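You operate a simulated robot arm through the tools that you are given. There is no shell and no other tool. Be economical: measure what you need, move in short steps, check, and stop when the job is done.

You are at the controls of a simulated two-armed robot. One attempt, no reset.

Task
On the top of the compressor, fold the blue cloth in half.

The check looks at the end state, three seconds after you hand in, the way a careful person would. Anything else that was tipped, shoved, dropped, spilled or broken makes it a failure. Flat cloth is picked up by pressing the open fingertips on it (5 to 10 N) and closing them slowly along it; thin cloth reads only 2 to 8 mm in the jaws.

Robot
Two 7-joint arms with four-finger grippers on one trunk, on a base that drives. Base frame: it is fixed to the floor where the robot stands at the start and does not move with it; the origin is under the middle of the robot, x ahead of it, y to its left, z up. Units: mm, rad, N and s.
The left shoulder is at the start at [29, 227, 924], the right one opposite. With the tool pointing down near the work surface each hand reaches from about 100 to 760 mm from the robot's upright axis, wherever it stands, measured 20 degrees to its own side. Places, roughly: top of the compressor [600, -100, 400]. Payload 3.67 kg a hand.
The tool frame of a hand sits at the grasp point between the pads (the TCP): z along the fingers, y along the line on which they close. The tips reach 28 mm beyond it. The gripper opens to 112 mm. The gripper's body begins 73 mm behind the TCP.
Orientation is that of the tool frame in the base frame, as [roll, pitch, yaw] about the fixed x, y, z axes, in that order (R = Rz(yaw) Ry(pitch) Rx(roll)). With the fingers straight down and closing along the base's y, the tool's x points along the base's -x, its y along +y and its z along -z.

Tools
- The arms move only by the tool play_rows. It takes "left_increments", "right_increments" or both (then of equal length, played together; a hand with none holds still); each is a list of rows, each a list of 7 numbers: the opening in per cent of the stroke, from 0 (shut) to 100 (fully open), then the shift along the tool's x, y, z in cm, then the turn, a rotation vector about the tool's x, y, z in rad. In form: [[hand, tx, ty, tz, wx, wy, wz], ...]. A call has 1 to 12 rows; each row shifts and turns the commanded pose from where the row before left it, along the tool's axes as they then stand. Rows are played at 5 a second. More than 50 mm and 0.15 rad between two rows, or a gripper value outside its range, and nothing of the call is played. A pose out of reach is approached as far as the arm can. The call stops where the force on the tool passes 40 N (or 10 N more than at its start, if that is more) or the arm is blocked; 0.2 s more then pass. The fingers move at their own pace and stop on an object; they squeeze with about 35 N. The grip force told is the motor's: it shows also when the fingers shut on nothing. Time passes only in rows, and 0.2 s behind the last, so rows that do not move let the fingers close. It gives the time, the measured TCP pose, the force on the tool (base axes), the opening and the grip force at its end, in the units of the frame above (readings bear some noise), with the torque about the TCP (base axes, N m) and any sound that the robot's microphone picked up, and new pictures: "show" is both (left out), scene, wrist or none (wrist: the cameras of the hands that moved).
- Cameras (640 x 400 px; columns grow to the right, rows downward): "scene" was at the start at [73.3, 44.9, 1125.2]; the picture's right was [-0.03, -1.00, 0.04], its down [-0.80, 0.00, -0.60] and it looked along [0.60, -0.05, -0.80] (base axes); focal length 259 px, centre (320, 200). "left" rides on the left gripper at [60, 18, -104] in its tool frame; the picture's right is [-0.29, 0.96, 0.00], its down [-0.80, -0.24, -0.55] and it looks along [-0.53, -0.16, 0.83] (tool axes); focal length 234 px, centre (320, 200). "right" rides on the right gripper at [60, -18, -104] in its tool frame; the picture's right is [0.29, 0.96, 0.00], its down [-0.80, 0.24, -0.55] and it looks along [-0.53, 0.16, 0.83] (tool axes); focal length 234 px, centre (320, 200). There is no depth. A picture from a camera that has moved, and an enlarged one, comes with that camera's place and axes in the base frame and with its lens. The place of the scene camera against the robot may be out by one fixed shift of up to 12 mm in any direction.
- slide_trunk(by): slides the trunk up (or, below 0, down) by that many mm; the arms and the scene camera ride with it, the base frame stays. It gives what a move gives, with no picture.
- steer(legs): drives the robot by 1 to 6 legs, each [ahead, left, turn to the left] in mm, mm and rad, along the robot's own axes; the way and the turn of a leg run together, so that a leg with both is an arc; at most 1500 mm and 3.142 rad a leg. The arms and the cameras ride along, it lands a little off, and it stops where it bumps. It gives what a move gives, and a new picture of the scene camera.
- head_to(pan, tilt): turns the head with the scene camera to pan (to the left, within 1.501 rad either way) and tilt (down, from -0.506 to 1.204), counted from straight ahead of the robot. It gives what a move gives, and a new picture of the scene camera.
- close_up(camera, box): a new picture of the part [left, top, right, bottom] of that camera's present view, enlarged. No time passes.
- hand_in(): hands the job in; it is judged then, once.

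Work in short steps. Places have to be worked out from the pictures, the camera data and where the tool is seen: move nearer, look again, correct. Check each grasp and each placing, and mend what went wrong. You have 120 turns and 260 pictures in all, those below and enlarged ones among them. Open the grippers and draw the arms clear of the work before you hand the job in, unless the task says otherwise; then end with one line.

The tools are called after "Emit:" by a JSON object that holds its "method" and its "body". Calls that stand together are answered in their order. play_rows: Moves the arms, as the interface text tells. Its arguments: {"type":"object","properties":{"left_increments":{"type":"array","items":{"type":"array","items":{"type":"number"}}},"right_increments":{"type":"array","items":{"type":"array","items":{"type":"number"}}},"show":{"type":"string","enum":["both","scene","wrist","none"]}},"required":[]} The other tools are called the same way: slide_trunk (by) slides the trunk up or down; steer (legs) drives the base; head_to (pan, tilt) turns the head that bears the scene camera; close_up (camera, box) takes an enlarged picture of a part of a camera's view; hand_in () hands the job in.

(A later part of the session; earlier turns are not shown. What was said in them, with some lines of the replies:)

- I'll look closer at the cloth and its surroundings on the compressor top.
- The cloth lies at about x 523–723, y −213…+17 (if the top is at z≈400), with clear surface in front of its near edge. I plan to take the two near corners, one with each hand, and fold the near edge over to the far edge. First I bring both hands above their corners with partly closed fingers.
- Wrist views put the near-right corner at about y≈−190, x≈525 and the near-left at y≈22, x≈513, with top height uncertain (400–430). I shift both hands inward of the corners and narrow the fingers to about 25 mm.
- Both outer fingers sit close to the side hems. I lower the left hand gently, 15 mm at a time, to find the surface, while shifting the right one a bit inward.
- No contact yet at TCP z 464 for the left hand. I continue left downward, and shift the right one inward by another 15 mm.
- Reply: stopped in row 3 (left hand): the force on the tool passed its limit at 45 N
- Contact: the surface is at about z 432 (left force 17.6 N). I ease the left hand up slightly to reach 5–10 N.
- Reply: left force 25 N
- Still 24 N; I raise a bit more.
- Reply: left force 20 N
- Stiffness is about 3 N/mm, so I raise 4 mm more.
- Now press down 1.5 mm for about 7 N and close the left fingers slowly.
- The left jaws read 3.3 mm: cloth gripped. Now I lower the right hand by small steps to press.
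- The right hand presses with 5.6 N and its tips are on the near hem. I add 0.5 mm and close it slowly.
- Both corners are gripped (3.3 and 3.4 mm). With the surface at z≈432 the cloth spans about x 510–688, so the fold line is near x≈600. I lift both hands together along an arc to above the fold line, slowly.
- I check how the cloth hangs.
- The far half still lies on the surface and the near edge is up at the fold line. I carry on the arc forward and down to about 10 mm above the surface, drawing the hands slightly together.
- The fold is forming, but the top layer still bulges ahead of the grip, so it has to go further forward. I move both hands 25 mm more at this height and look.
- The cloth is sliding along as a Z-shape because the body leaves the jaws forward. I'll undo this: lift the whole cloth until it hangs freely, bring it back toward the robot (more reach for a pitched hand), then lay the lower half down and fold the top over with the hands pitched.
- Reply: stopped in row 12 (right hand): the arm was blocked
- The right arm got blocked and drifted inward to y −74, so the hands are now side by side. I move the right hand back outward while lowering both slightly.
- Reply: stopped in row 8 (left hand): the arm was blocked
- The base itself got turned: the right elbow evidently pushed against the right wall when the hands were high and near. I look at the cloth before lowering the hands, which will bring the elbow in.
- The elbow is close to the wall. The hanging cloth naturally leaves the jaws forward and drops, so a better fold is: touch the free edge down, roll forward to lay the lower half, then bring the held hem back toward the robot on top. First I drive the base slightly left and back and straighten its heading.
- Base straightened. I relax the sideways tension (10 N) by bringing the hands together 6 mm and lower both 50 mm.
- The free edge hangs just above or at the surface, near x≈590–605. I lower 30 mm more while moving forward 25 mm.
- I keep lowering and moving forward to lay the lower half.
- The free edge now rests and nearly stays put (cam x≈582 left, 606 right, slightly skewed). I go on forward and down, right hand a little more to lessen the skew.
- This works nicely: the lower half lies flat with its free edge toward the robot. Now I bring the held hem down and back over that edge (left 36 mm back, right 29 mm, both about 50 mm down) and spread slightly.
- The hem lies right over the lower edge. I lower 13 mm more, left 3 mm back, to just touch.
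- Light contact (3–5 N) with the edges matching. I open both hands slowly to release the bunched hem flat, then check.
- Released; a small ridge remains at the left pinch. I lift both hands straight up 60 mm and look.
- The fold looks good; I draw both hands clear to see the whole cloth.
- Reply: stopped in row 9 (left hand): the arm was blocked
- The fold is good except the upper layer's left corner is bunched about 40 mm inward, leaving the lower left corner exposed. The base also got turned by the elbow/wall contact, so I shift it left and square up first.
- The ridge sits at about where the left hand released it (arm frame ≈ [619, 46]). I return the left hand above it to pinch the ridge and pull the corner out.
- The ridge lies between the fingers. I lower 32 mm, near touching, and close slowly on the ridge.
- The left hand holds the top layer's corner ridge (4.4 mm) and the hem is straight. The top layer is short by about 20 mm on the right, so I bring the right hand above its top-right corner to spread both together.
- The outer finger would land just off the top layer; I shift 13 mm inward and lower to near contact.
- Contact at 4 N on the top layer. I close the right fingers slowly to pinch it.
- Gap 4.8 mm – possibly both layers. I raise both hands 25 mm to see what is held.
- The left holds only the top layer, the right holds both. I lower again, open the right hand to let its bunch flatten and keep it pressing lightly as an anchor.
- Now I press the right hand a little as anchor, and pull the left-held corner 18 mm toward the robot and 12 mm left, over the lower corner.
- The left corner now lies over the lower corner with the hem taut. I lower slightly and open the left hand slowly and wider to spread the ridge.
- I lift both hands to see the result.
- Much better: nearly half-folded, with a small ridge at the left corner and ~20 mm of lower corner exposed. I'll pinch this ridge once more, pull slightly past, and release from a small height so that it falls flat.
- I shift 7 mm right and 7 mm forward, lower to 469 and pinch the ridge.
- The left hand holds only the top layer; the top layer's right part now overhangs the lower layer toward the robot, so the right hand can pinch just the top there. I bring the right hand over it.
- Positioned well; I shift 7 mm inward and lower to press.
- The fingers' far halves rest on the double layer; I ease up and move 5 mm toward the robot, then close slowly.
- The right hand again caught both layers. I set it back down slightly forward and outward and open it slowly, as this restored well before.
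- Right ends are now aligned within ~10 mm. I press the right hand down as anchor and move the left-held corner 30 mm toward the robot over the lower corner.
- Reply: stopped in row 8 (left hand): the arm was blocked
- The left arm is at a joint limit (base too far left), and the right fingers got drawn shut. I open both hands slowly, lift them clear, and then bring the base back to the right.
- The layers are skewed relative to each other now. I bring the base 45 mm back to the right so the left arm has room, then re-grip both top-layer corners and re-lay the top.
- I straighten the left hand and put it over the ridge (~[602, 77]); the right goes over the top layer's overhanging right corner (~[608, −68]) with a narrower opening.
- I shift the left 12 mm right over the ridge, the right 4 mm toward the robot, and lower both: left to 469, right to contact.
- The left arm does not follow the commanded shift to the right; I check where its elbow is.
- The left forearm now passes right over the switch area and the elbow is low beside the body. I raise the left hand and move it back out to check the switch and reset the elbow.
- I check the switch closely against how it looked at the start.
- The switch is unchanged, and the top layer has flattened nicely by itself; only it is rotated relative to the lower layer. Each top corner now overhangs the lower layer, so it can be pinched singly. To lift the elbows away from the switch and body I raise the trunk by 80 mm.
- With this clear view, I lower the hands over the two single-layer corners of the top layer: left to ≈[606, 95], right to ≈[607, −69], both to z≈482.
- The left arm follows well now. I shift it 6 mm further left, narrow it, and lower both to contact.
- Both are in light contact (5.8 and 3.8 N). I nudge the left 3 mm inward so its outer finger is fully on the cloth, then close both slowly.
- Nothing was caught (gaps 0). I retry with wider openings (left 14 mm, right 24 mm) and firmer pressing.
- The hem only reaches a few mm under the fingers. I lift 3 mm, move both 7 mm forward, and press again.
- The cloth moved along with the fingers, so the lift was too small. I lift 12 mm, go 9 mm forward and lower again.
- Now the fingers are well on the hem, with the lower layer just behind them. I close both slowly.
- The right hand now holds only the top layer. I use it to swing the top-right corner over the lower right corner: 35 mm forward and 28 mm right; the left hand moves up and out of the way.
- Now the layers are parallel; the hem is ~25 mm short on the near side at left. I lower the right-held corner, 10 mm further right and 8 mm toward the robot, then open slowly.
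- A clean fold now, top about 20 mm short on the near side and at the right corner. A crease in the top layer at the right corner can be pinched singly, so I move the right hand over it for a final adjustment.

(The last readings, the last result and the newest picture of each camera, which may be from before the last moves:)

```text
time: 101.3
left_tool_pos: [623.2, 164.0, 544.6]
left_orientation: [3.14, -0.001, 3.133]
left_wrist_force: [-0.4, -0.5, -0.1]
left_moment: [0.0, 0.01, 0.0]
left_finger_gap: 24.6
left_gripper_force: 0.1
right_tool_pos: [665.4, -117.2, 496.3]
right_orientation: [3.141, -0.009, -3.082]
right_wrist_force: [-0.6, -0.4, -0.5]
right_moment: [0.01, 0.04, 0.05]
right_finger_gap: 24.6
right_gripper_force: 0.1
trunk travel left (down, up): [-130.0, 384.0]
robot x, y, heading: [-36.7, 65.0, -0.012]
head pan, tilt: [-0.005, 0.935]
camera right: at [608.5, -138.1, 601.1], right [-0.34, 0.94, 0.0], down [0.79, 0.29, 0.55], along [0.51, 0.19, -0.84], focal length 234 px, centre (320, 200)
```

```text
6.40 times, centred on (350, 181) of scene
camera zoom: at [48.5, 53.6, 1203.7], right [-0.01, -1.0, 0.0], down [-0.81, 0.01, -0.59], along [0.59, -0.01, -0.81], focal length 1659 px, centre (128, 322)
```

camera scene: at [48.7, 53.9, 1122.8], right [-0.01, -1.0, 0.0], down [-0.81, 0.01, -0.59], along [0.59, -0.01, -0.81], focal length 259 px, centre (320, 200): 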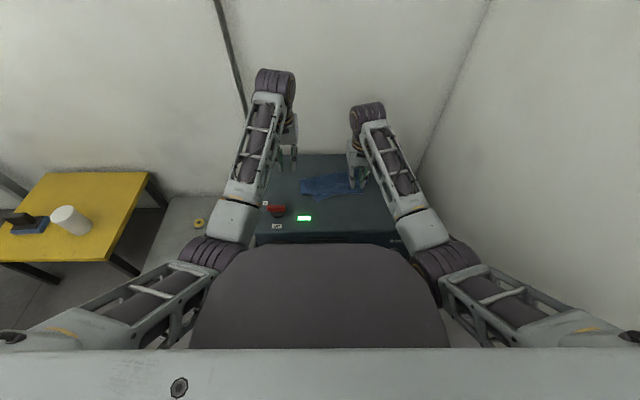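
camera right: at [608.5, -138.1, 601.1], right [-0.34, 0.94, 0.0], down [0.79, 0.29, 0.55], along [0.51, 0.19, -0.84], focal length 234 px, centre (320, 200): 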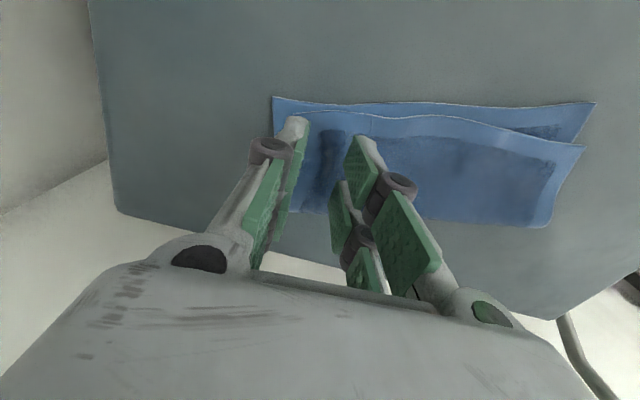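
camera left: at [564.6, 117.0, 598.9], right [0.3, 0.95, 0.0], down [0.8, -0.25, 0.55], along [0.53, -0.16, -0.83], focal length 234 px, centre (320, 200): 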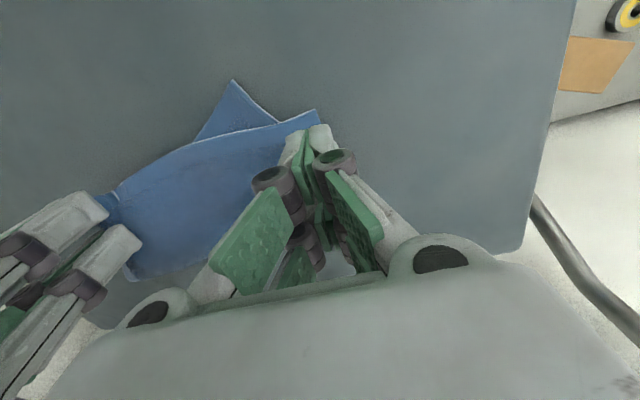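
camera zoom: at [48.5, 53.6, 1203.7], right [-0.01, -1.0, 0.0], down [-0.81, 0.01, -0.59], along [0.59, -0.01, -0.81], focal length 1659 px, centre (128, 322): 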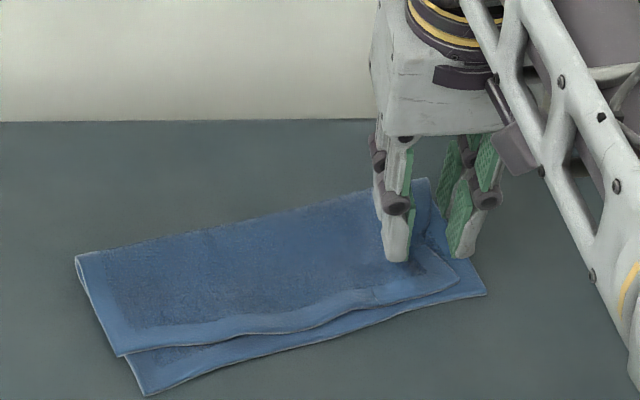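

The crease is between the fingers. I lower to 468 without pressing and close.

Emit:
{"method": "play_rows", "body": {"right_increments": [[22, 0, 0, 1, 0, 0, 0], [22, 0, 0, 1, 0, 0, 0], [22, 0, 0, 0.8, 0, 0, 0], [18, 0, 0, 0, 0, 0, 0], [14, 0, 0, 0, 0, 0, 0], [10, 0, 0, 0, 0, 0, 0], [6, 0, 0, 0, 0, 0, 0], [3, 0, 0, 0, 0, 0, 0], [0, 0, 0, 0, 0, 0, 0], [0, 0, 0, 0, 0, 0, 0], [0, 0, 0, -1.2, 0, 0, 0], [0, 0, 0, -1.2, 0, 0, 0]], "show": "wrist"}}

Emit:
{"method": "close_up", "body": {"camera": "scene", "box": [300, 150, 400, 212]}}

```text
time: 103.9
left_tool_pos: [623.1, 164.7, 546.1]
left_orientation: [-3.142, -0.002, 3.134]
left_wrist_force: [0.3, 0.3, 0.9]
left_moment: [-0.01, 0.02, 0.0]
left_finger_gap: 24.9
left_gripper_force: 0.1
right_tool_pos: [665.0, -118.4, 492.4]
right_orientation: [-3.141, -0.01, -3.082]
right_wrist_force: [0.2, 0.2, -0.9]
right_moment: [0.01, 0.0, -0.01]
right_finger_gap: 0.2
right_gripper_force: 34.8
trunk travel left (down, up): [-130.0, 384.0]
robot x, y, heading: [-40.5, 61.5, -0.008]
head pan, tilt: [-0.005, 0.935]
camera right: at [607.8, -139.1, 597.3], right [-0.34, 0.94, 0.0], down [0.79, 0.29, 0.55], along [0.51, 0.19, -0.84], focal length 234 px, centre (320, 200)
```

right: 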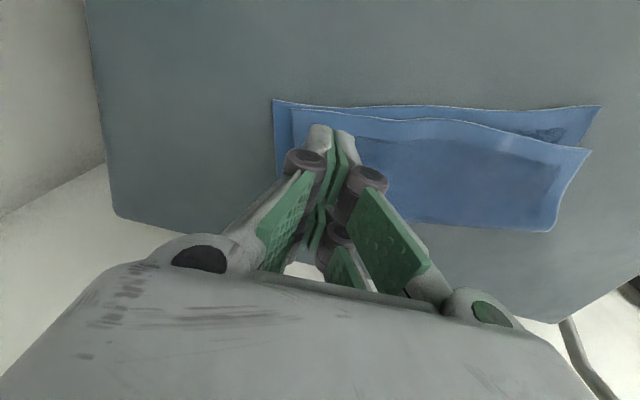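

```text
6.40 times, centred on (350, 181) of scene
camera zoom: at [48.6, 53.6, 1203.7], right [-0.01, -1.0, 0.0], down [-0.81, 0.01, -0.59], along [0.59, -0.01, -0.81], focal length 1659 px, centre (128, 322)
```

zoom: 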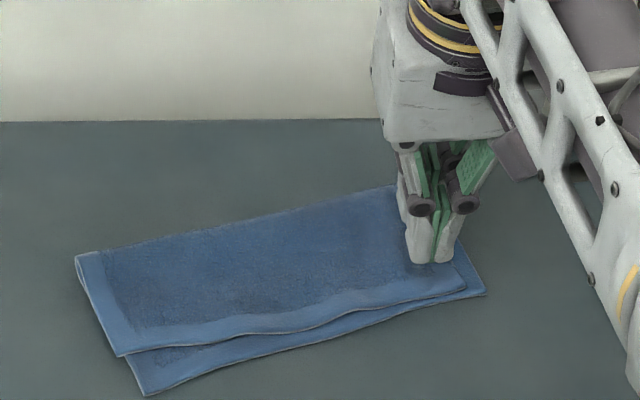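

That crease flattened instead, and the right corner now matches within ~12 mm. The left corner is still ~25 mm short. I'll use one gripper turned perpendicular to the hem: near finger pinning the lower layer's exposed strip, far finger dragging the top layer toward it. First I move the right hand away and turn the left one by 70°.

Emit:
{"method": "play_rows", "body": {"right_increments": [[5, 0, 0, -1.5, 0, 0, 0], [10, 0, -1, -1.5, 0, 0, 0], [20, 0, -2, -1, 0, 0, 0], [22, 0, -2, 0, 0, 0, 0], [22, 0, -1, 0, 0, 0, 0], [22, 0, 0, 0, 0, 0, 0], [22, 0, 0, 0, 0, 0, 0], [22, 0, 0, 0, 0, 0, 0], [22, 0, 0, 0, 0, 0, 0]], "left_increments": [[25, 0, 0, 0, 0, 0, 0.135], [30, 0, 0, 0, 0, 0, 0.135], [32, 0, 0, 0, 0, 0, 0.135], [32, 0, 0, 0, 0, 0, 0.135], [32, 0, 0, 0, 0, 0, 0.135], [32, 0, 0, 0, 0, 0, 0.135], [32, 0, 0, 0, 0, 0, 0.135], [32, 0, 0, 0, 0, 0, 0.135], [32, 0, 0, 0, 0, 0, 0.135]], "show": "scene"}}

```text
time: 105.9
left_tool_pos: [624.8, 164.9, 544.8]
left_orientation: [-3.14, 0.0, 1.917]
left_wrist_force: [0.0, -0.1, -0.7]
left_moment: [0.03, 0.03, -0.01]
left_finger_gap: 35.9
left_gripper_force: 0.0
right_tool_pos: [670.2, -175.1, 533.9]
right_orientation: [3.141, -0.008, -3.083]
right_wrist_force: [-0.6, 0.7, -0.6]
right_moment: [-0.01, -0.03, -0.01]
right_finger_gap: 24.9
right_gripper_force: 0.0
trunk travel left (down, up): [-130.0, 384.0]
robot x, y, heading: [-41.2, 60.6, -0.011]
head pan, tilt: [-0.005, 0.935]
camera scene: at [48.7, 53.7, 1203.7], right [-0.01, -1.0, 0.0], down [-0.81, 0.01, -0.59], along [0.59, -0.01, -0.81], focal length 259 px, centre (320, 200)
```

scene: 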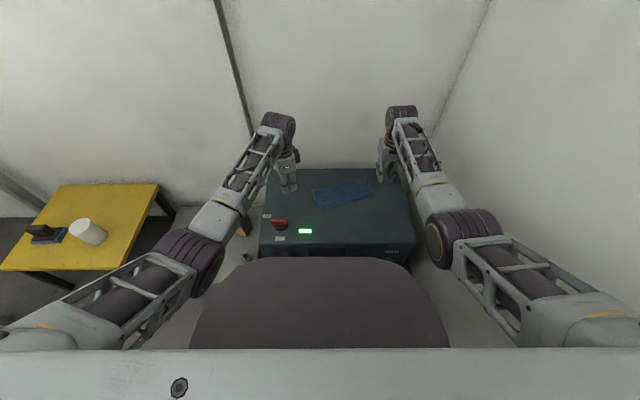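

The turn worked. I move the left hand over the left hem zone, to about [613, 38, 492].

Emit:
{"method": "play_rows", "body": {"left_increments": [[32, -1.93, -0.91, 0, 0, 0, 0], [32, -1.93, -0.91, 0, 0, 0, 0], [32, -1.93, -0.91, 0.5, 0, 0, 0], [32, -1.93, -0.91, 1.5, 0, 0, 0], [32, -1.93, -0.91, 1.5, 0, 0, 0], [32, -1.93, -0.9, 1.8, 0, 0, 0], [32, 0, 0, 0, 0, 0, 0]], "show": "wrist"}}

Emit:
{"method": "close_up", "body": {"camera": "scene", "box": [300, 150, 400, 212]}}

```text
time: 107.5
left_tool_pos: [611.2, 36.4, 493.5]
left_orientation: [-3.14, 0.001, 1.917]
left_wrist_force: [0.2, -0.5, 0.0]
left_moment: [0.01, 0.0, -0.02]
left_finger_gap: 35.9
left_gripper_force: 0.0
right_tool_pos: [670.3, -175.7, 535.1]
right_orientation: [-3.141, -0.009, -3.081]
right_wrist_force: [-0.3, -0.9, -0.3]
right_moment: [0.0, -0.01, 0.01]
right_finger_gap: 24.7
right_gripper_force: 0.1
trunk travel left (down, up): [-130.0, 384.0]
robot x, y, heading: [-40.9, 66.5, -0.004]
head pan, tilt: [-0.005, 0.935]
camera left: at [610.0, 98.0, 597.3], right [1.0, 0.06, 0.0], down [0.05, -0.83, 0.55], along [0.03, -0.55, -0.83], focal length 234 px, centre (320, 200)
```

left: 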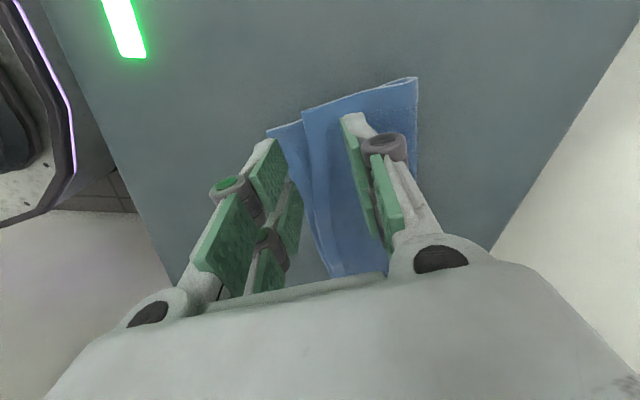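

```text
6.40 times, centred on (350, 181) of scene
camera zoom: at [48.6, 53.8, 1203.7], right [-0.01, -1.0, 0.0], down [-0.81, 0.01, -0.59], along [0.59, -0.01, -0.81], focal length 1659 px, centre (128, 322)
```

zoom: 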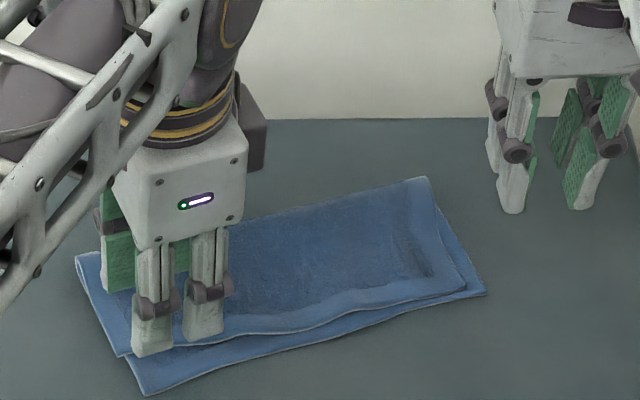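

The camera shows the near finger over the exposed strip and the far finger on the top layer. I shift 6 mm toward the robot and lower to contact.

Emit:
{"method": "play_rows", "body": {"left_increments": [[32, 0, -0.6, 0.5, 0, 0, 0], [32, 0, 0, 1, 0, 0, 0], [32, 0, 0, 1, 0, 0, 0], [32, 0, 0, 0.5, 0, 0, 0], [32, 0, 0, 0.2, 0, 0, 0], [32, 0, 0, 0, 0, 0, 0]], "show": "wrist"}}

```text
time: 108.9
left_tool_pos: [607.6, 33.5, 462.0]
left_orientation: [3.141, 0.001, 1.919]
left_wrist_force: [0.8, -0.5, 11.9]
left_moment: [0.08, -0.25, -0.02]
left_finger_gap: 36.7
left_gripper_force: 0.2
right_tool_pos: [669.9, -177.3, 535.1]
right_orientation: [-3.141, -0.007, -3.082]
right_wrist_force: [0.0, 0.1, -0.5]
right_moment: [0.02, 0.0, -0.02]
right_finger_gap: 24.6
right_gripper_force: 0.1
trunk travel left (down, up): [-130.0, 384.0]
robot x, y, heading: [-38.2, 64.3, -0.007]
head pan, tilt: [-0.005, 0.935]
camera left: at [604.1, 96.0, 566.0], right [1.0, 0.05, 0.0], down [0.04, -0.83, 0.56], along [0.03, -0.55, -0.83], focal length 234 px, centre (320, 200)
```

left: 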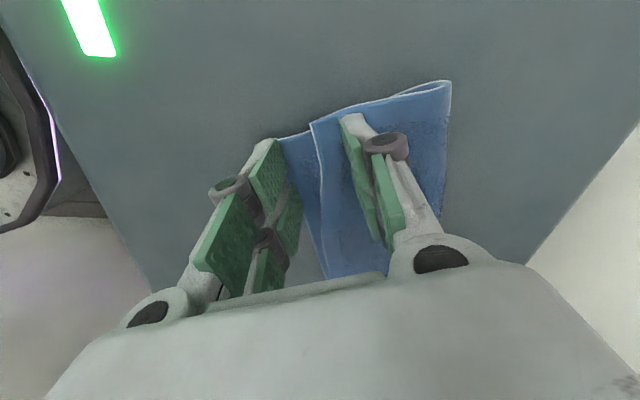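

All the load is on the far finger (double layer is thicker). I tilt the hand slightly so that the near finger presses too.

Emit:
{"method": "play_rows", "body": {"left_increments": [[32, 0, -0.1, -0.1, -0.05, 0, 0], [32, 0, -0.1, 0, -0.05, 0, 0], [32, 0, 0, 0, 0, 0, 0]], "show": "wrist"}}

```text
time: 109.7
left_tool_pos: [603.5, 32.1, 461.9]
left_orientation: [3.041, -0.001, 1.918]
left_wrist_force: [-2.3, -2.1, 10.3]
left_moment: [-0.06, 0.16, 0.06]
left_finger_gap: 35.8
left_gripper_force: 0.3
right_tool_pos: [671.0, -176.8, 535.2]
right_orientation: [-3.142, -0.008, -3.082]
right_wrist_force: [-0.6, -0.3, 0.6]
right_moment: [0.0, 0.01, 0.01]
right_finger_gap: 24.4
right_gripper_force: 0.1
trunk travel left (down, up): [-130.0, 384.0]
robot x, y, heading: [-39.0, 64.8, -0.009]
head pan, tilt: [-0.005, 0.935]
camera left: at [591.7, 91.6, 567.2], right [0.99, 0.05, 0.1], down [0.0, -0.85, 0.53], along [0.11, -0.53, -0.84], focal length 234 px, centre (320, 200)
```

left: 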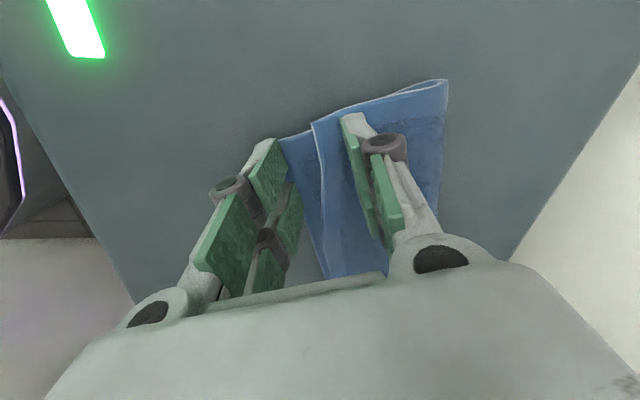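

The near finger seems just off the strip's edge. I lift, shift 6 mm inward, and press again with a little less tilt.

Emit:
{"method": "play_rows", "body": {"left_increments": [[32, 0, 0, -1.3, 0, 0, 0], [32, 0, 0.6, 0, 0.02, 0, 0], [32, 0, 0, 0.8, 0, 0, 0], [32, 0, 0, 0.5, 0, 0, 0], [32, 0, 0, 0, 0, 0, 0]], "show": "wrist"}}

Emit:
{"method": "close_up", "body": {"camera": "left", "box": [200, 60, 460, 222]}}

```text
time: 110.9
left_tool_pos: [610.9, 37.2, 462.7]
left_orientation: [3.062, 0.002, 1.918]
left_wrist_force: [-0.7, 1.8, 10.0]
left_moment: [0.0, 0.06, -0.02]
left_finger_gap: 35.6
left_gripper_force: 0.0
right_tool_pos: [669.9, -176.2, 534.0]
right_orientation: [-3.141, -0.007, -3.081]
right_wrist_force: [0.1, 0.8, -0.1]
right_moment: [0.0, 0.0, 0.02]
right_finger_gap: 24.5
right_gripper_force: 0.0
trunk travel left (down, up): [-130.0, 384.0]
robot x, y, heading: [-40.7, 66.2, -0.009]
head pan, tilt: [-0.005, 0.935]
camera left: at [600.1, 95.5, 567.3], right [1.0, 0.05, 0.08], down [0.0, -0.85, 0.53], along [0.09, -0.53, -0.84], focal length 234 px, centre (320, 200)
```

left: 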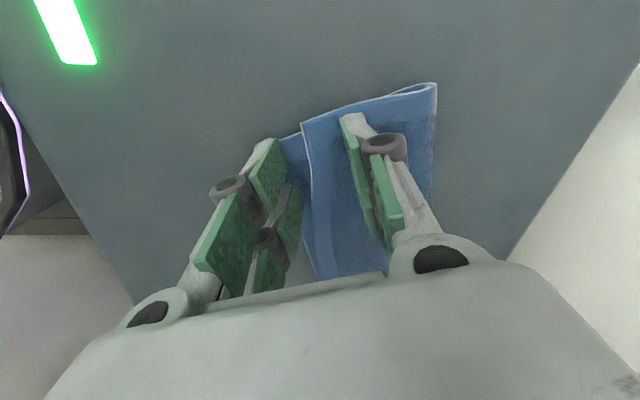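

```text
2.46 times, centred on (330, 141) of left
camera zoom: at [600.1, 95.5, 567.3], right [1.0, 0.05, 0.08], down [0.0, -0.85, 0.53], along [0.09, -0.53, -0.84], focal length 576 px, centre (295, 345)
```

zoom: 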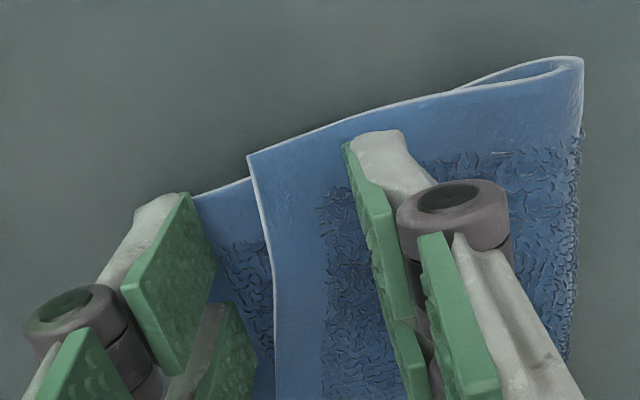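

Perfect view: the near finger sits on the strip edge, hem ~12 mm from it. I close in small steps while shifting the hand so that the near finger stays put and the far finger drags the top layer.

Emit:
{"method": "play_rows", "body": {"left_increments": [[30, 0, -0.1, 0, 0, 0, 0], [28, 0, -0.11, 0, 0, 0, 0], [26, 0, -0.11, 0, 0, 0, 0], [24, 0, -0.11, 0, 0, 0, 0], [22, 0, -0.11, 0, 0, 0, 0], [20, 0, -0.11, 0, 0, 0, 0], [18, 0, -0.11, 0, 0, 0, 0], [18, 0, 0, 0, 0, 0, 0]], "show": "none"}}

Emit:
{"method": "close_up", "body": {"camera": "left", "box": [200, 60, 460, 222]}}

Emit:
{"method": "close_up", "body": {"camera": "scene", "box": [300, 150, 400, 212]}}

```text
time: 112.7
left_tool_pos: [603.0, 33.4, 461.0]
left_orientation: [3.061, -0.001, 1.92]
left_wrist_force: [2.8, 1.9, 10.8]
left_moment: [0.08, -0.12, 0.06]
left_finger_gap: 20.4
left_gripper_force: 0.4
right_tool_pos: [669.0, -176.3, 533.8]
right_orientation: [-3.141, -0.007, -3.081]
right_wrist_force: [0.2, -0.1, -0.5]
right_moment: [0.01, 0.02, -0.01]
right_finger_gap: 24.8
right_gripper_force: 0.0
trunk travel left (down, up): [-130.0, 384.0]
robot x, y, heading: [-41.9, 65.8, -0.008]
head pan, tilt: [-0.005, 0.935]
```

```text
2.46 times, centred on (330, 141) of left
camera zoom: at [592.2, 92.8, 566.7], right [1.0, 0.05, 0.08], down [0.01, -0.85, 0.53], along [0.09, -0.53, -0.84], focal length 576 px, centre (295, 345)
```

zoom: 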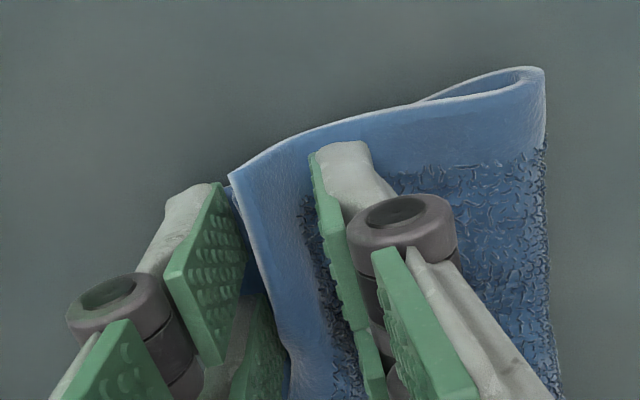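

```text
6.40 times, centred on (350, 181) of scene
camera zoom: at [47.7, 53.7, 1203.8], right [-0.01, -1.0, 0.0], down [-0.8, 0.01, -0.59], along [0.59, -0.01, -0.8], focal length 1659 px, centre (128, 322)
```

zoom: 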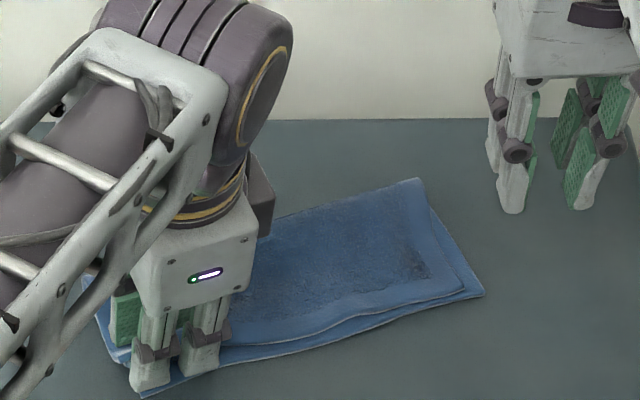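

That worked: the hem now reaches the near finger. I lift straight up and check.

Emit:
{"method": "play_rows", "body": {"left_increments": [[18, 0, 0, -1, 0, 0, 0], [18, 0, 0, -2, 0, 0, 0], [18, 0, 0, -2, 0, 0, 0], [18, 2, 0, -2, 0, 0, 0], [18, 3.5, 0, 0, 0, 0, 0], [18, 3.5, 0, 0, 0, 0, 0], [18, 3.5, 0, 0, 0, 0, 0]], "show": "none"}}

Emit:
{"method": "close_up", "body": {"camera": "scene", "box": [300, 150, 400, 212]}}

```text
time: 114.3
left_tool_pos: [553.5, 149.7, 531.7]
left_orientation: [3.061, 0.001, 1.918]
left_wrist_force: [0.7, 0.0, -0.2]
left_moment: [-0.03, -0.01, -0.01]
left_finger_gap: 20.4
left_gripper_force: 0.0
right_tool_pos: [670.1, -176.5, 533.4]
right_orientation: [-3.14, -0.008, -3.082]
right_wrist_force: [0.5, -0.2, -0.2]
right_moment: [0.01, 0.02, 0.02]
right_finger_gap: 24.7
right_gripper_force: 0.0
trunk travel left (down, up): [-130.0, 384.0]
robot x, y, heading: [-41.8, 62.4, -0.005]
head pan, tilt: [-0.005, 0.935]
```

```text
6.40 times, centred on (350, 181) of scene
camera zoom: at [48.5, 54.1, 1203.7], right [-0.01, -1.0, 0.0], down [-0.81, 0.01, -0.59], along [0.59, -0.01, -0.81], focal length 1659 px, centre (128, 322)
```

zoom: 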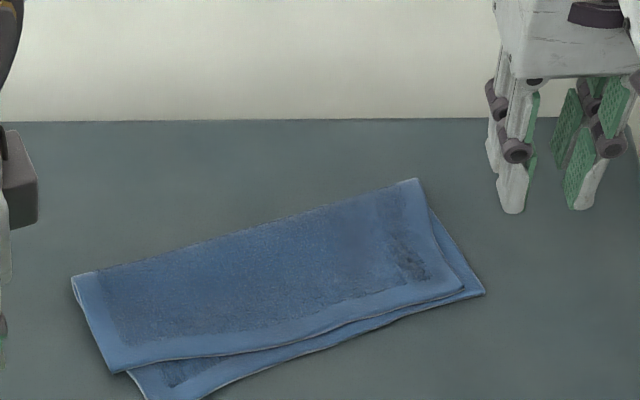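

I take a fuller view.

Emit:
{"method": "close_up", "body": {"camera": "scene", "box": [300, 160, 400, 222]}}

```text
6.40 times, centred on (350, 191) of scene
camera zoom: at [48.5, 54.1, 1203.7], right [-0.01, -1.0, 0.0], down [-0.81, 0.01, -0.59], along [0.59, -0.01, -0.81], focal length 1659 px, centre (128, 258)
```

zoom: 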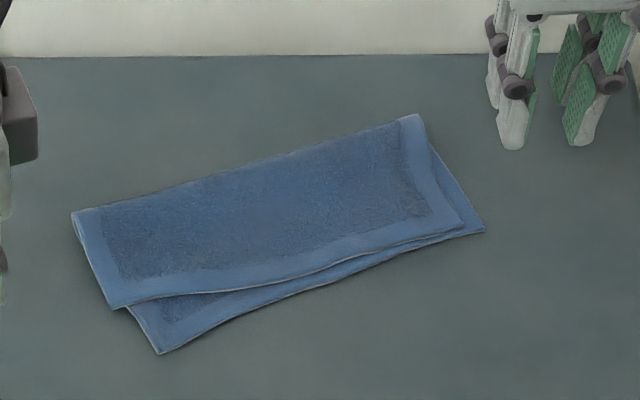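

The skew at the left remains (~35 mm short there, ~10 mm at right), and the top's left side overhangs the lower layer slightly. The left hand already closes along that side, so I'll pinch the top layer singly at its overhanging left corner and swing it over. I move above it, undoing the tilt.

Emit:
{"method": "play_rows", "body": {"left_increments": [[16, -2.47, 0.89, 0, 0.04, 0, 0], [16, -2.47, 0.89, 0, 0.04, 0, 0], [16, -2.47, 0.89, 1, 0, 0, 0], [16, -2.47, 0.89, 1.5, 0, 0, 0], [16, 0, 0, 1.7, 0, 0, 0], [16, 0, 0, 0, 0, 0, 0]], "show": "none"}}

Emit:
{"method": "close_up", "body": {"camera": "left", "box": [200, 60, 460, 222]}}

Emit:
{"method": "close_up", "body": {"camera": "scene", "box": [300, 160, 400, 222]}}

```text
time: 115.7
left_tool_pos: [621.6, 66.7, 489.1]
left_orientation: [-3.139, 0.002, 1.916]
left_wrist_force: [-0.1, 0.3, -0.2]
left_moment: [-0.01, 0.0, 0.01]
left_finger_gap: 18.0
left_gripper_force: 0.1
right_tool_pos: [670.1, -176.3, 532.9]
right_orientation: [-3.142, -0.01, -3.081]
right_wrist_force: [-0.5, 0.2, 0.5]
right_moment: [0.0, -0.03, -0.02]
right_finger_gap: 24.6
right_gripper_force: 0.1
trunk travel left (down, up): [-130.0, 384.0]
robot x, y, heading: [-40.8, 64.5, -0.012]
head pan, tilt: [-0.005, 0.935]
```

```text
2.46 times, centred on (330, 141) of left
camera zoom: at [618.7, 129.9, 593.9], right [1.0, 0.05, 0.0], down [0.05, -0.83, 0.55], along [0.03, -0.55, -0.83], focal length 576 px, centre (295, 345)
```

zoom: 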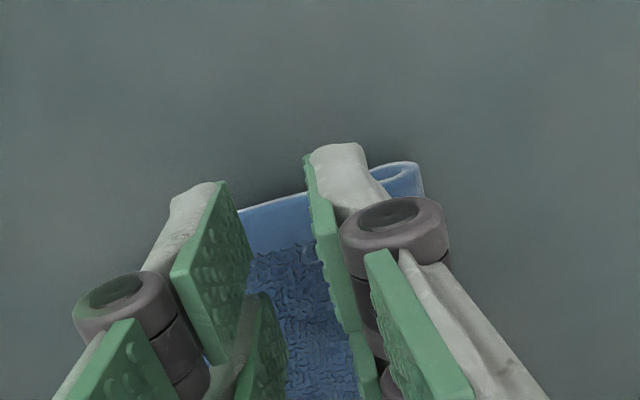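

```text
6.40 times, centred on (350, 191) of scene
camera zoom: at [48.6, 53.4, 1203.7], right [-0.01, -1.0, 0.0], down [-0.81, 0.01, -0.59], along [0.59, -0.01, -0.81], focal length 1659 px, centre (128, 258)
```

zoom: 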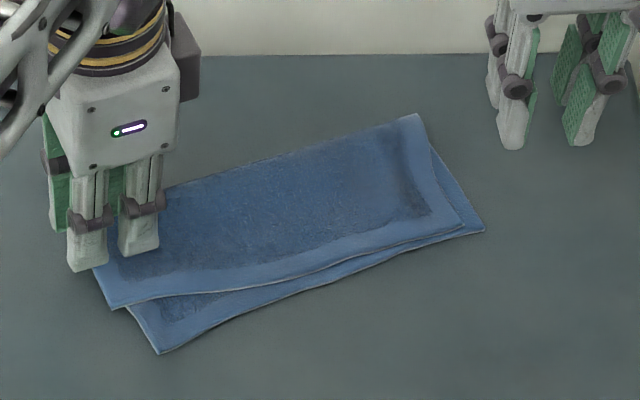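

On lowering, the fingers would land just outside the side edge, so I shift 14 mm inward and 9 mm toward the fold and go down to just above contact.

Emit:
{"method": "play_rows", "body": {"left_increments": [[16, -0.7, 0.5, 0, 0, 0, 0], [16, -0.7, 0.4, 0.5, 0, 0, 0], [16, 0, 0, 0.8, 0, 0, 0], [16, 0, 0, 0.8, 0, 0, 0], [16, 0, 0, 0, 0, 0, 0]], "show": "none"}}

Emit:
{"method": "close_up", "body": {"camera": "left", "box": [200, 60, 460, 222]}}

```text
time: 116.9
left_tool_pos: [633.3, 59.9, 470.8]
left_orientation: [-3.141, -0.001, 1.919]
left_wrist_force: [-0.2, 0.2, -0.1]
left_moment: [0.02, -0.05, 0.06]
left_finger_gap: 18.1
left_gripper_force: 0.0
left hand out of reach, approached as far as the arm can: row 4
right_tool_pos: [670.6, -176.6, 533.6]
right_orientation: [3.141, -0.007, -3.084]
right_wrist_force: [-0.2, 0.6, -0.4]
right_moment: [0.03, 0.01, 0.01]
right_finger_gap: 24.6
right_gripper_force: 0.0
trunk travel left (down, up): [-130.0, 384.0]
robot x, y, heading: [-39.6, 64.6, -0.005]
head pan, tilt: [-0.005, 0.935]
```

```text
2.46 times, centred on (330, 141) of left
camera zoom: at [630.0, 121.4, 574.2], right [1.0, 0.06, 0.0], down [0.05, -0.83, 0.55], along [0.03, -0.55, -0.83], focal length 576 px, centre (295, 345)
```

zoom: 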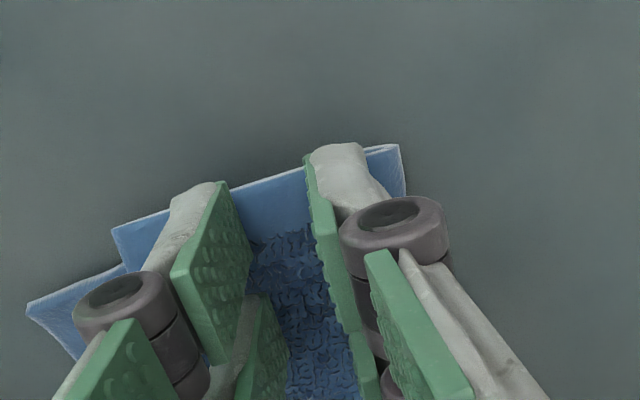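

The overhang here is too narrow and the arm is near its limit. Better idea: with the hand level, put the near finger just in front of the hem (it hovers above the lower strip) and the far finger on the top layer; closing then makes a ridge of the top layer only. I lift and move there.

Emit:
{"method": "play_rows", "body": {"left_increments": [[16, 0, 0, -1.0, 0, 0, 0], [22, -0.5, -0.7, -0.8, 0, 0, 0], [22, -0.5, -0.7, 0, 0, 0, 0], [22, -0.6, -0.6, 0, 0, 0, 0], [22, 0, 0, 0.9, 0, 0, 0], [22, 0, 0, 0, 0, 0, 0]], "show": "none"}}

Emit:
{"method": "close_up", "body": {"camera": "left", "box": [200, 60, 460, 222]}}

```text
time: 118.3
left_tool_pos: [619.0, 38.0, 480.7]
left_orientation: [-3.14, -0.001, 1.917]
left_wrist_force: [0.8, 0.9, -1.0]
left_moment: [0.0, 0.01, 0.0]
left_finger_gap: 24.4
left_gripper_force: 0.1
right_tool_pos: [670.4, -176.4, 533.9]
right_orientation: [-3.139, -0.008, -3.084]
right_wrist_force: [0.7, 0.0, -0.2]
right_moment: [0.0, 0.02, 0.01]
right_finger_gap: 24.7
right_gripper_force: 0.1
trunk travel left (down, up): [-130.0, 384.0]
robot x, y, heading: [-38.8, 63.8, -0.009]
head pan, tilt: [-0.005, 0.935]
```

```text
2.46 times, centred on (330, 141) of left
camera zoom: at [616.7, 99.7, 583.3], right [1.0, 0.06, 0.0], down [0.05, -0.83, 0.55], along [0.03, -0.55, -0.83], focal length 576 px, centre (295, 345)
```

zoom: 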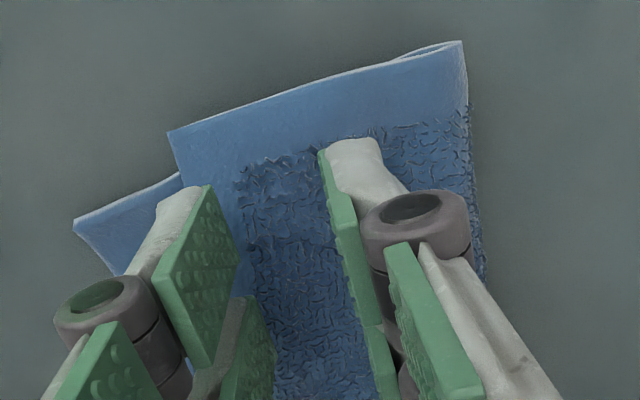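

The near finger is still ~12 mm over the top layer; I shift 14 mm toward the robot and lower to contact.

Emit:
{"method": "play_rows", "body": {"left_increments": [[22, 0, -0.7, 0, 0, 0, 0], [22, 0, -0.7, 0, 0, 0, 0], [22, 0, 0, 0.8, 0, 0, 0], [22, 0, 0, 0.6, 0, 0, 0], [22, 0, 0, 0.3, 0, 0, 0], [22, 0, 0, 0, 0, 0, 0]], "show": "none"}}

Emit:
{"method": "close_up", "body": {"camera": "left", "box": [200, 60, 460, 222]}}

```text
time: 119.7
left_tool_pos: [605.5, 33.9, 463.0]
left_orientation: [-3.141, 0.002, 1.918]
left_wrist_force: [0.1, -0.1, 9.1]
left_moment: [-0.02, -0.11, 0.0]
left_finger_gap: 24.3
left_gripper_force: 0.1
right_tool_pos: [670.4, -177.8, 533.8]
right_orientation: [3.141, -0.006, -3.082]
right_wrist_force: [-0.3, 0.4, 0.1]
right_moment: [-0.01, -0.01, 0.0]
right_finger_gap: 24.3
right_gripper_force: 0.0
trunk travel left (down, up): [-130.0, 384.0]
robot x, y, heading: [-40.7, 59.9, -0.009]
head pan, tilt: [-0.005, 0.935]
```

```text
2.46 times, centred on (330, 141) of left
camera zoom: at [603.5, 95.4, 566.9], right [1.0, 0.06, 0.0], down [0.05, -0.83, 0.56], along [0.03, -0.55, -0.83], focal length 576 px, centre (295, 345)
```

zoom: 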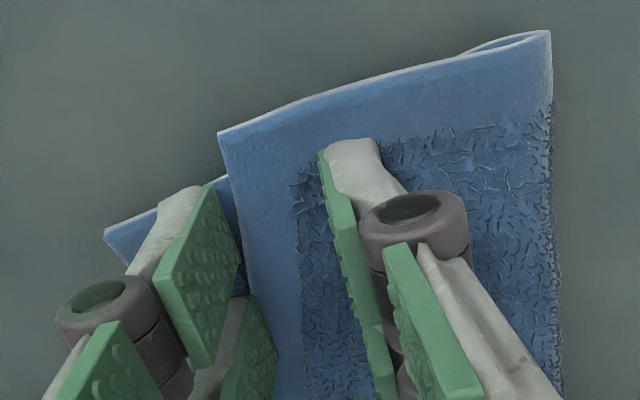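

Exactly as wanted: hem just inside the near finger, load mainly on the far finger. I close slowly and lift a little.

Emit:
{"method": "play_rows", "body": {"left_increments": [[20, 0, 0, 0, 0, 0, 0], [18, 0, 0, 0, 0, 0, 0], [16, 0, 0, 0, 0, 0, 0], [14, 0, 0, 0, 0, 0, 0], [12, 0, 0, 0, 0, 0, 0], [10, 0, 0, 0, 0, 0, 0], [8, 0, 0, 0, 0, 0, 0], [5, 0, 0, 0, 0, 0, 0], [2, 0, 0, 0, 0, 0, 0], [0, 0, 0, 0, 0, 0, 0], [0, 0, 0, 0, 0, 0, 0]], "show": "none"}}

Emit:
{"method": "play_rows", "body": {"left_increments": [[0, 0, 0, -0.8, 0, 0, 0], [0, 0, 0, -0.8, 0, 0, 0], [0, 0, 0, -0.8, 0, 0, 0], [0, 0, 0, 0, 0, 0, 0]], "show": "none"}}

Emit:
{"method": "close_up", "body": {"camera": "left", "box": [200, 60, 460, 222]}}

Emit:
{"method": "close_up", "body": {"camera": "scene", "box": [300, 160, 400, 222]}}

```text
time: 122.1
left_tool_pos: [605.6, 33.2, 461.3]
left_orientation: [3.141, 0.0, 1.917]
left_wrist_force: [1.0, 0.9, 9.6]
left_moment: [-0.07, -0.1, -0.02]
left_finger_gap: 6.1
left_gripper_force: 35.2
right_tool_pos: [670.0, -176.8, 534.9]
right_orientation: [3.141, -0.007, -3.082]
right_wrist_force: [-0.3, -0.4, 1.2]
right_moment: [0.02, 0.0, 0.01]
right_finger_gap: 24.6
right_gripper_force: 0.0
trunk travel left (down, up): [-130.0, 384.0]
robot x, y, heading: [-40.1, 63.8, -0.009]
head pan, tilt: [-0.005, 0.935]
```

```text
time: 123.1
left_tool_pos: [606.4, 34.7, 485.8]
left_orientation: [-3.139, 0.0, 1.917]
left_wrist_force: [0.1, 0.8, -0.7]
left_moment: [0.0, -0.03, 0.0]
left_finger_gap: 6.1
left_gripper_force: 34.7
right_tool_pos: [670.8, -176.5, 533.4]
right_orientation: [3.142, -0.009, -3.082]
right_wrist_force: [1.3, 0.6, 0.3]
right_moment: [-0.01, 0.0, 0.01]
right_finger_gap: 24.6
right_gripper_force: 0.2
trunk travel left (down, up): [-130.0, 384.0]
robot x, y, heading: [-44.6, 57.3, -0.004]
head pan, tilt: [-0.005, 0.935]
```

```text
2.46 times, centred on (330, 141) of left
camera zoom: at [603.3, 96.1, 589.9], right [1.0, 0.06, 0.0], down [0.05, -0.83, 0.55], along [0.03, -0.55, -0.83], focal length 576 px, centre (295, 345)
```

zoom: 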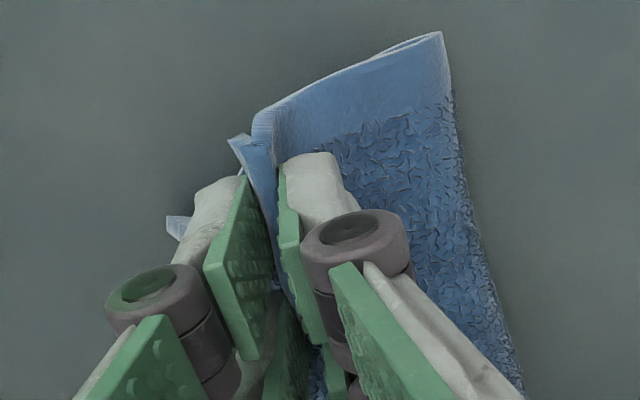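

```text
6.40 times, centred on (350, 191) of scene
camera zoom: at [48.7, 53.5, 1203.7], right [-0.01, -1.0, 0.0], down [-0.81, 0.01, -0.59], along [0.59, -0.01, -0.81], focal length 1659 px, centre (128, 258)
```

zoom: 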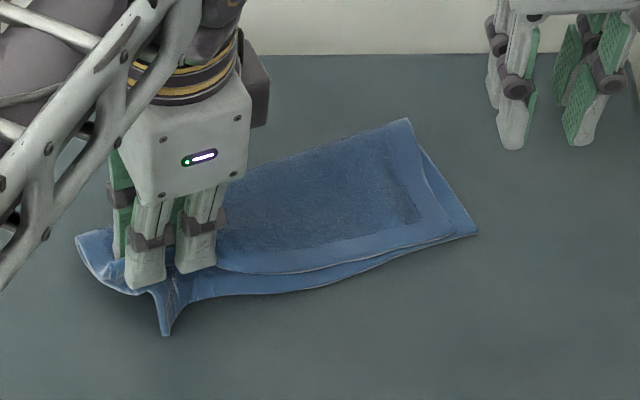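

Both layers were caught (6.1 mm). I set it down and release slowly.

Emit:
{"method": "play_rows", "body": {"left_increments": [[0, 0, 0, 0.8, 0, 0, 0], [0, 0, 0, 0.8, 0, 0, 0], [0, 0, 0, 0.5, 0, 0, 0], [4, 0, 0, 0, 0, 0, 0], [8, 0, 0, 0, 0, 0, 0], [12, 0, 0, 0, 0, 0, 0], [16, 0, 0, 0, 0, 0, 0], [20, 0, 0, 0, 0, 0, 0], [20, 0, 0, -1, 0, 0, 0], [20, 0, 0, -2, 0, 0, 0], [20, 1, 0, -2, 0, 0, 0], [20, 3, 0, -1, 0, 0, 0]], "show": "none"}}

Emit:
{"method": "play_rows", "body": {"left_increments": [[20, 3, 0, 0, 0, 0, 0], [20, 3, 0, 0, 0, 0, 0], [20, 3, 0, 0, 0, 0, 0]], "show": "none"}}

Emit:
{"method": "close_up", "body": {"camera": "scene", "box": [300, 160, 400, 222]}}

```text
time: 125.7
left_tool_pos: [592.8, 71.8, 526.4]
left_orientation: [-3.14, -0.001, 1.917]
left_wrist_force: [0.2, -0.5, -0.8]
left_moment: [0.01, -0.01, -0.02]
left_finger_gap: 22.4
left_gripper_force: 0.1
right_tool_pos: [669.8, -175.7, 533.8]
right_orientation: [-3.141, -0.008, -3.082]
right_wrist_force: [0.4, 0.6, -0.2]
right_moment: [-0.01, 0.03, 0.02]
right_finger_gap: 24.4
right_gripper_force: 0.0
trunk travel left (down, up): [-130.0, 384.0]
robot x, y, heading: [-40.1, 63.8, -0.007]
head pan, tilt: [-0.005, 0.935]
```

```text
time: 126.5
left_tool_pos: [561.2, 155.1, 525.1]
left_orientation: [-3.138, 0.0, 1.917]
left_wrist_force: [0.3, 0.6, -0.3]
left_moment: [-0.02, 0.0, -0.03]
left_finger_gap: 22.3
left_gripper_force: 0.1
right_tool_pos: [671.5, -176.9, 533.8]
right_orientation: [-3.142, -0.01, -3.082]
right_wrist_force: [0.4, -0.9, 0.3]
right_moment: [-0.02, -0.03, 0.0]
right_finger_gap: 24.5
right_gripper_force: 0.1
trunk travel left (down, up): [-130.0, 384.0]
robot x, y, heading: [-41.1, 59.5, -0.013]
head pan, tilt: [-0.005, 0.935]
```

```text
6.40 times, centred on (350, 191) of scene
camera zoom: at [48.4, 54.1, 1203.7], right [-0.01, -1.0, 0.0], down [-0.81, 0.01, -0.59], along [0.59, -0.01, -0.81], focal length 1659 px, centre (128, 258)
```

zoom: 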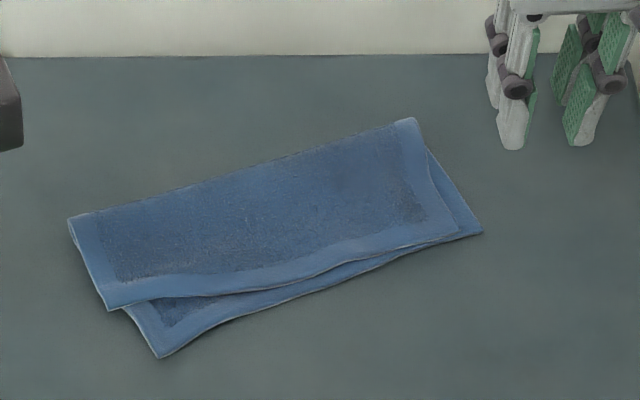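

The cloth lies flat and folded over, the upper half covering most of the lower, and further tugging brings no gain because the layers stick together. I draw both arms clear with open grippers.

Emit:
{"method": "play_rows", "body": {"left_increments": [[30, 2, -1, -2, 0, 0, 0], [40, 2.5, -2, -2, 0, 0, 0], [50, 2.5, -3, 0, 0, 0, 0], [60, 2.5, -3, 0, 0, 0, 0], [60, 0, -3, 0, 0, 0, 0]], "right_increments": [[30, 0, 0, -2.5, 0, 0, 0], [40, 1.5, 0, -2.5, 0, 0, 0], [50, 2.5, 0, 0, 0, 0, 0], [60, 2.5, 0, 0, 0, 0, 0], [60, 2.5, 0, 0, 0, 0, 0]], "show": "scene"}}

Emit:
{"method": "close_up", "body": {"camera": "scene", "box": [250, 150, 430, 262]}}

```text
time: 127.7
left_tool_pos: [414.6, 203.6, 566.4]
left_orientation: [-3.139, 0.0, 1.918]
left_wrist_force: [-0.3, 0.3, 0.2]
left_moment: [0.0, 0.0, -0.01]
left_finger_gap: 67.2
left_gripper_force: 0.1
right_tool_pos: [579.6, -182.0, 585.8]
right_orientation: [-3.141, -0.01, -3.083]
right_wrist_force: [0.6, -0.5, 0.2]
right_moment: [-0.01, -0.02, -0.01]
right_finger_gap: 67.2
right_gripper_force: 0.0
trunk travel left (down, up): [-130.0, 384.0]
robot x, y, heading: [-42.7, 63.8, -0.007]
head pan, tilt: [-0.005, 0.935]
camera scene: at [47.9, 53.3, 1203.8], right [-0.01, -1.0, 0.0], down [-0.8, 0.01, -0.59], along [0.59, -0.01, -0.8], focal length 259 px, centre (320, 200)
```

scene: 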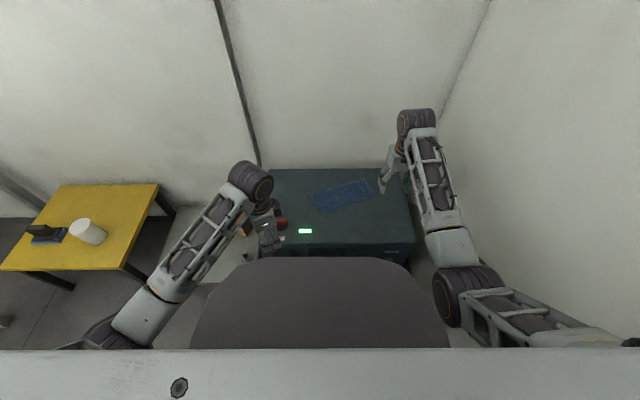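

```text
3.56 times, centred on (340, 206) of scene
camera zoom: at [47.9, 53.3, 1203.8], right [-0.01, -1.0, 0.0], down [-0.8, 0.01, -0.59], along [0.59, -0.01, -0.8], focal length 922 px, centre (249, 179)
```

zoom: 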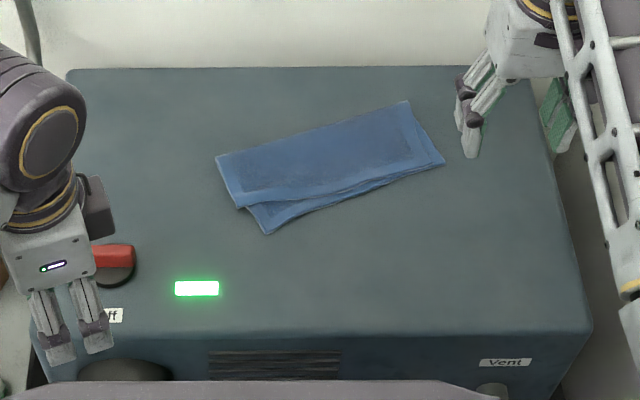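

The switch and lamp look unchanged, the arms are clear, and the cloth lies folded with its layers roughly matching. I hand in.

Emit:
{"method": "hand_in", "body": {}}

```text
The job is handed in.
```

The blue cloth is folded over once, flat on top of the compressor, but not squarely. By my estimate from the pictures, the upper half falls about 40 mm short of the lower at the left corner and about 10–15 mm at the right. Nothing else on the compressor looks disturbed.
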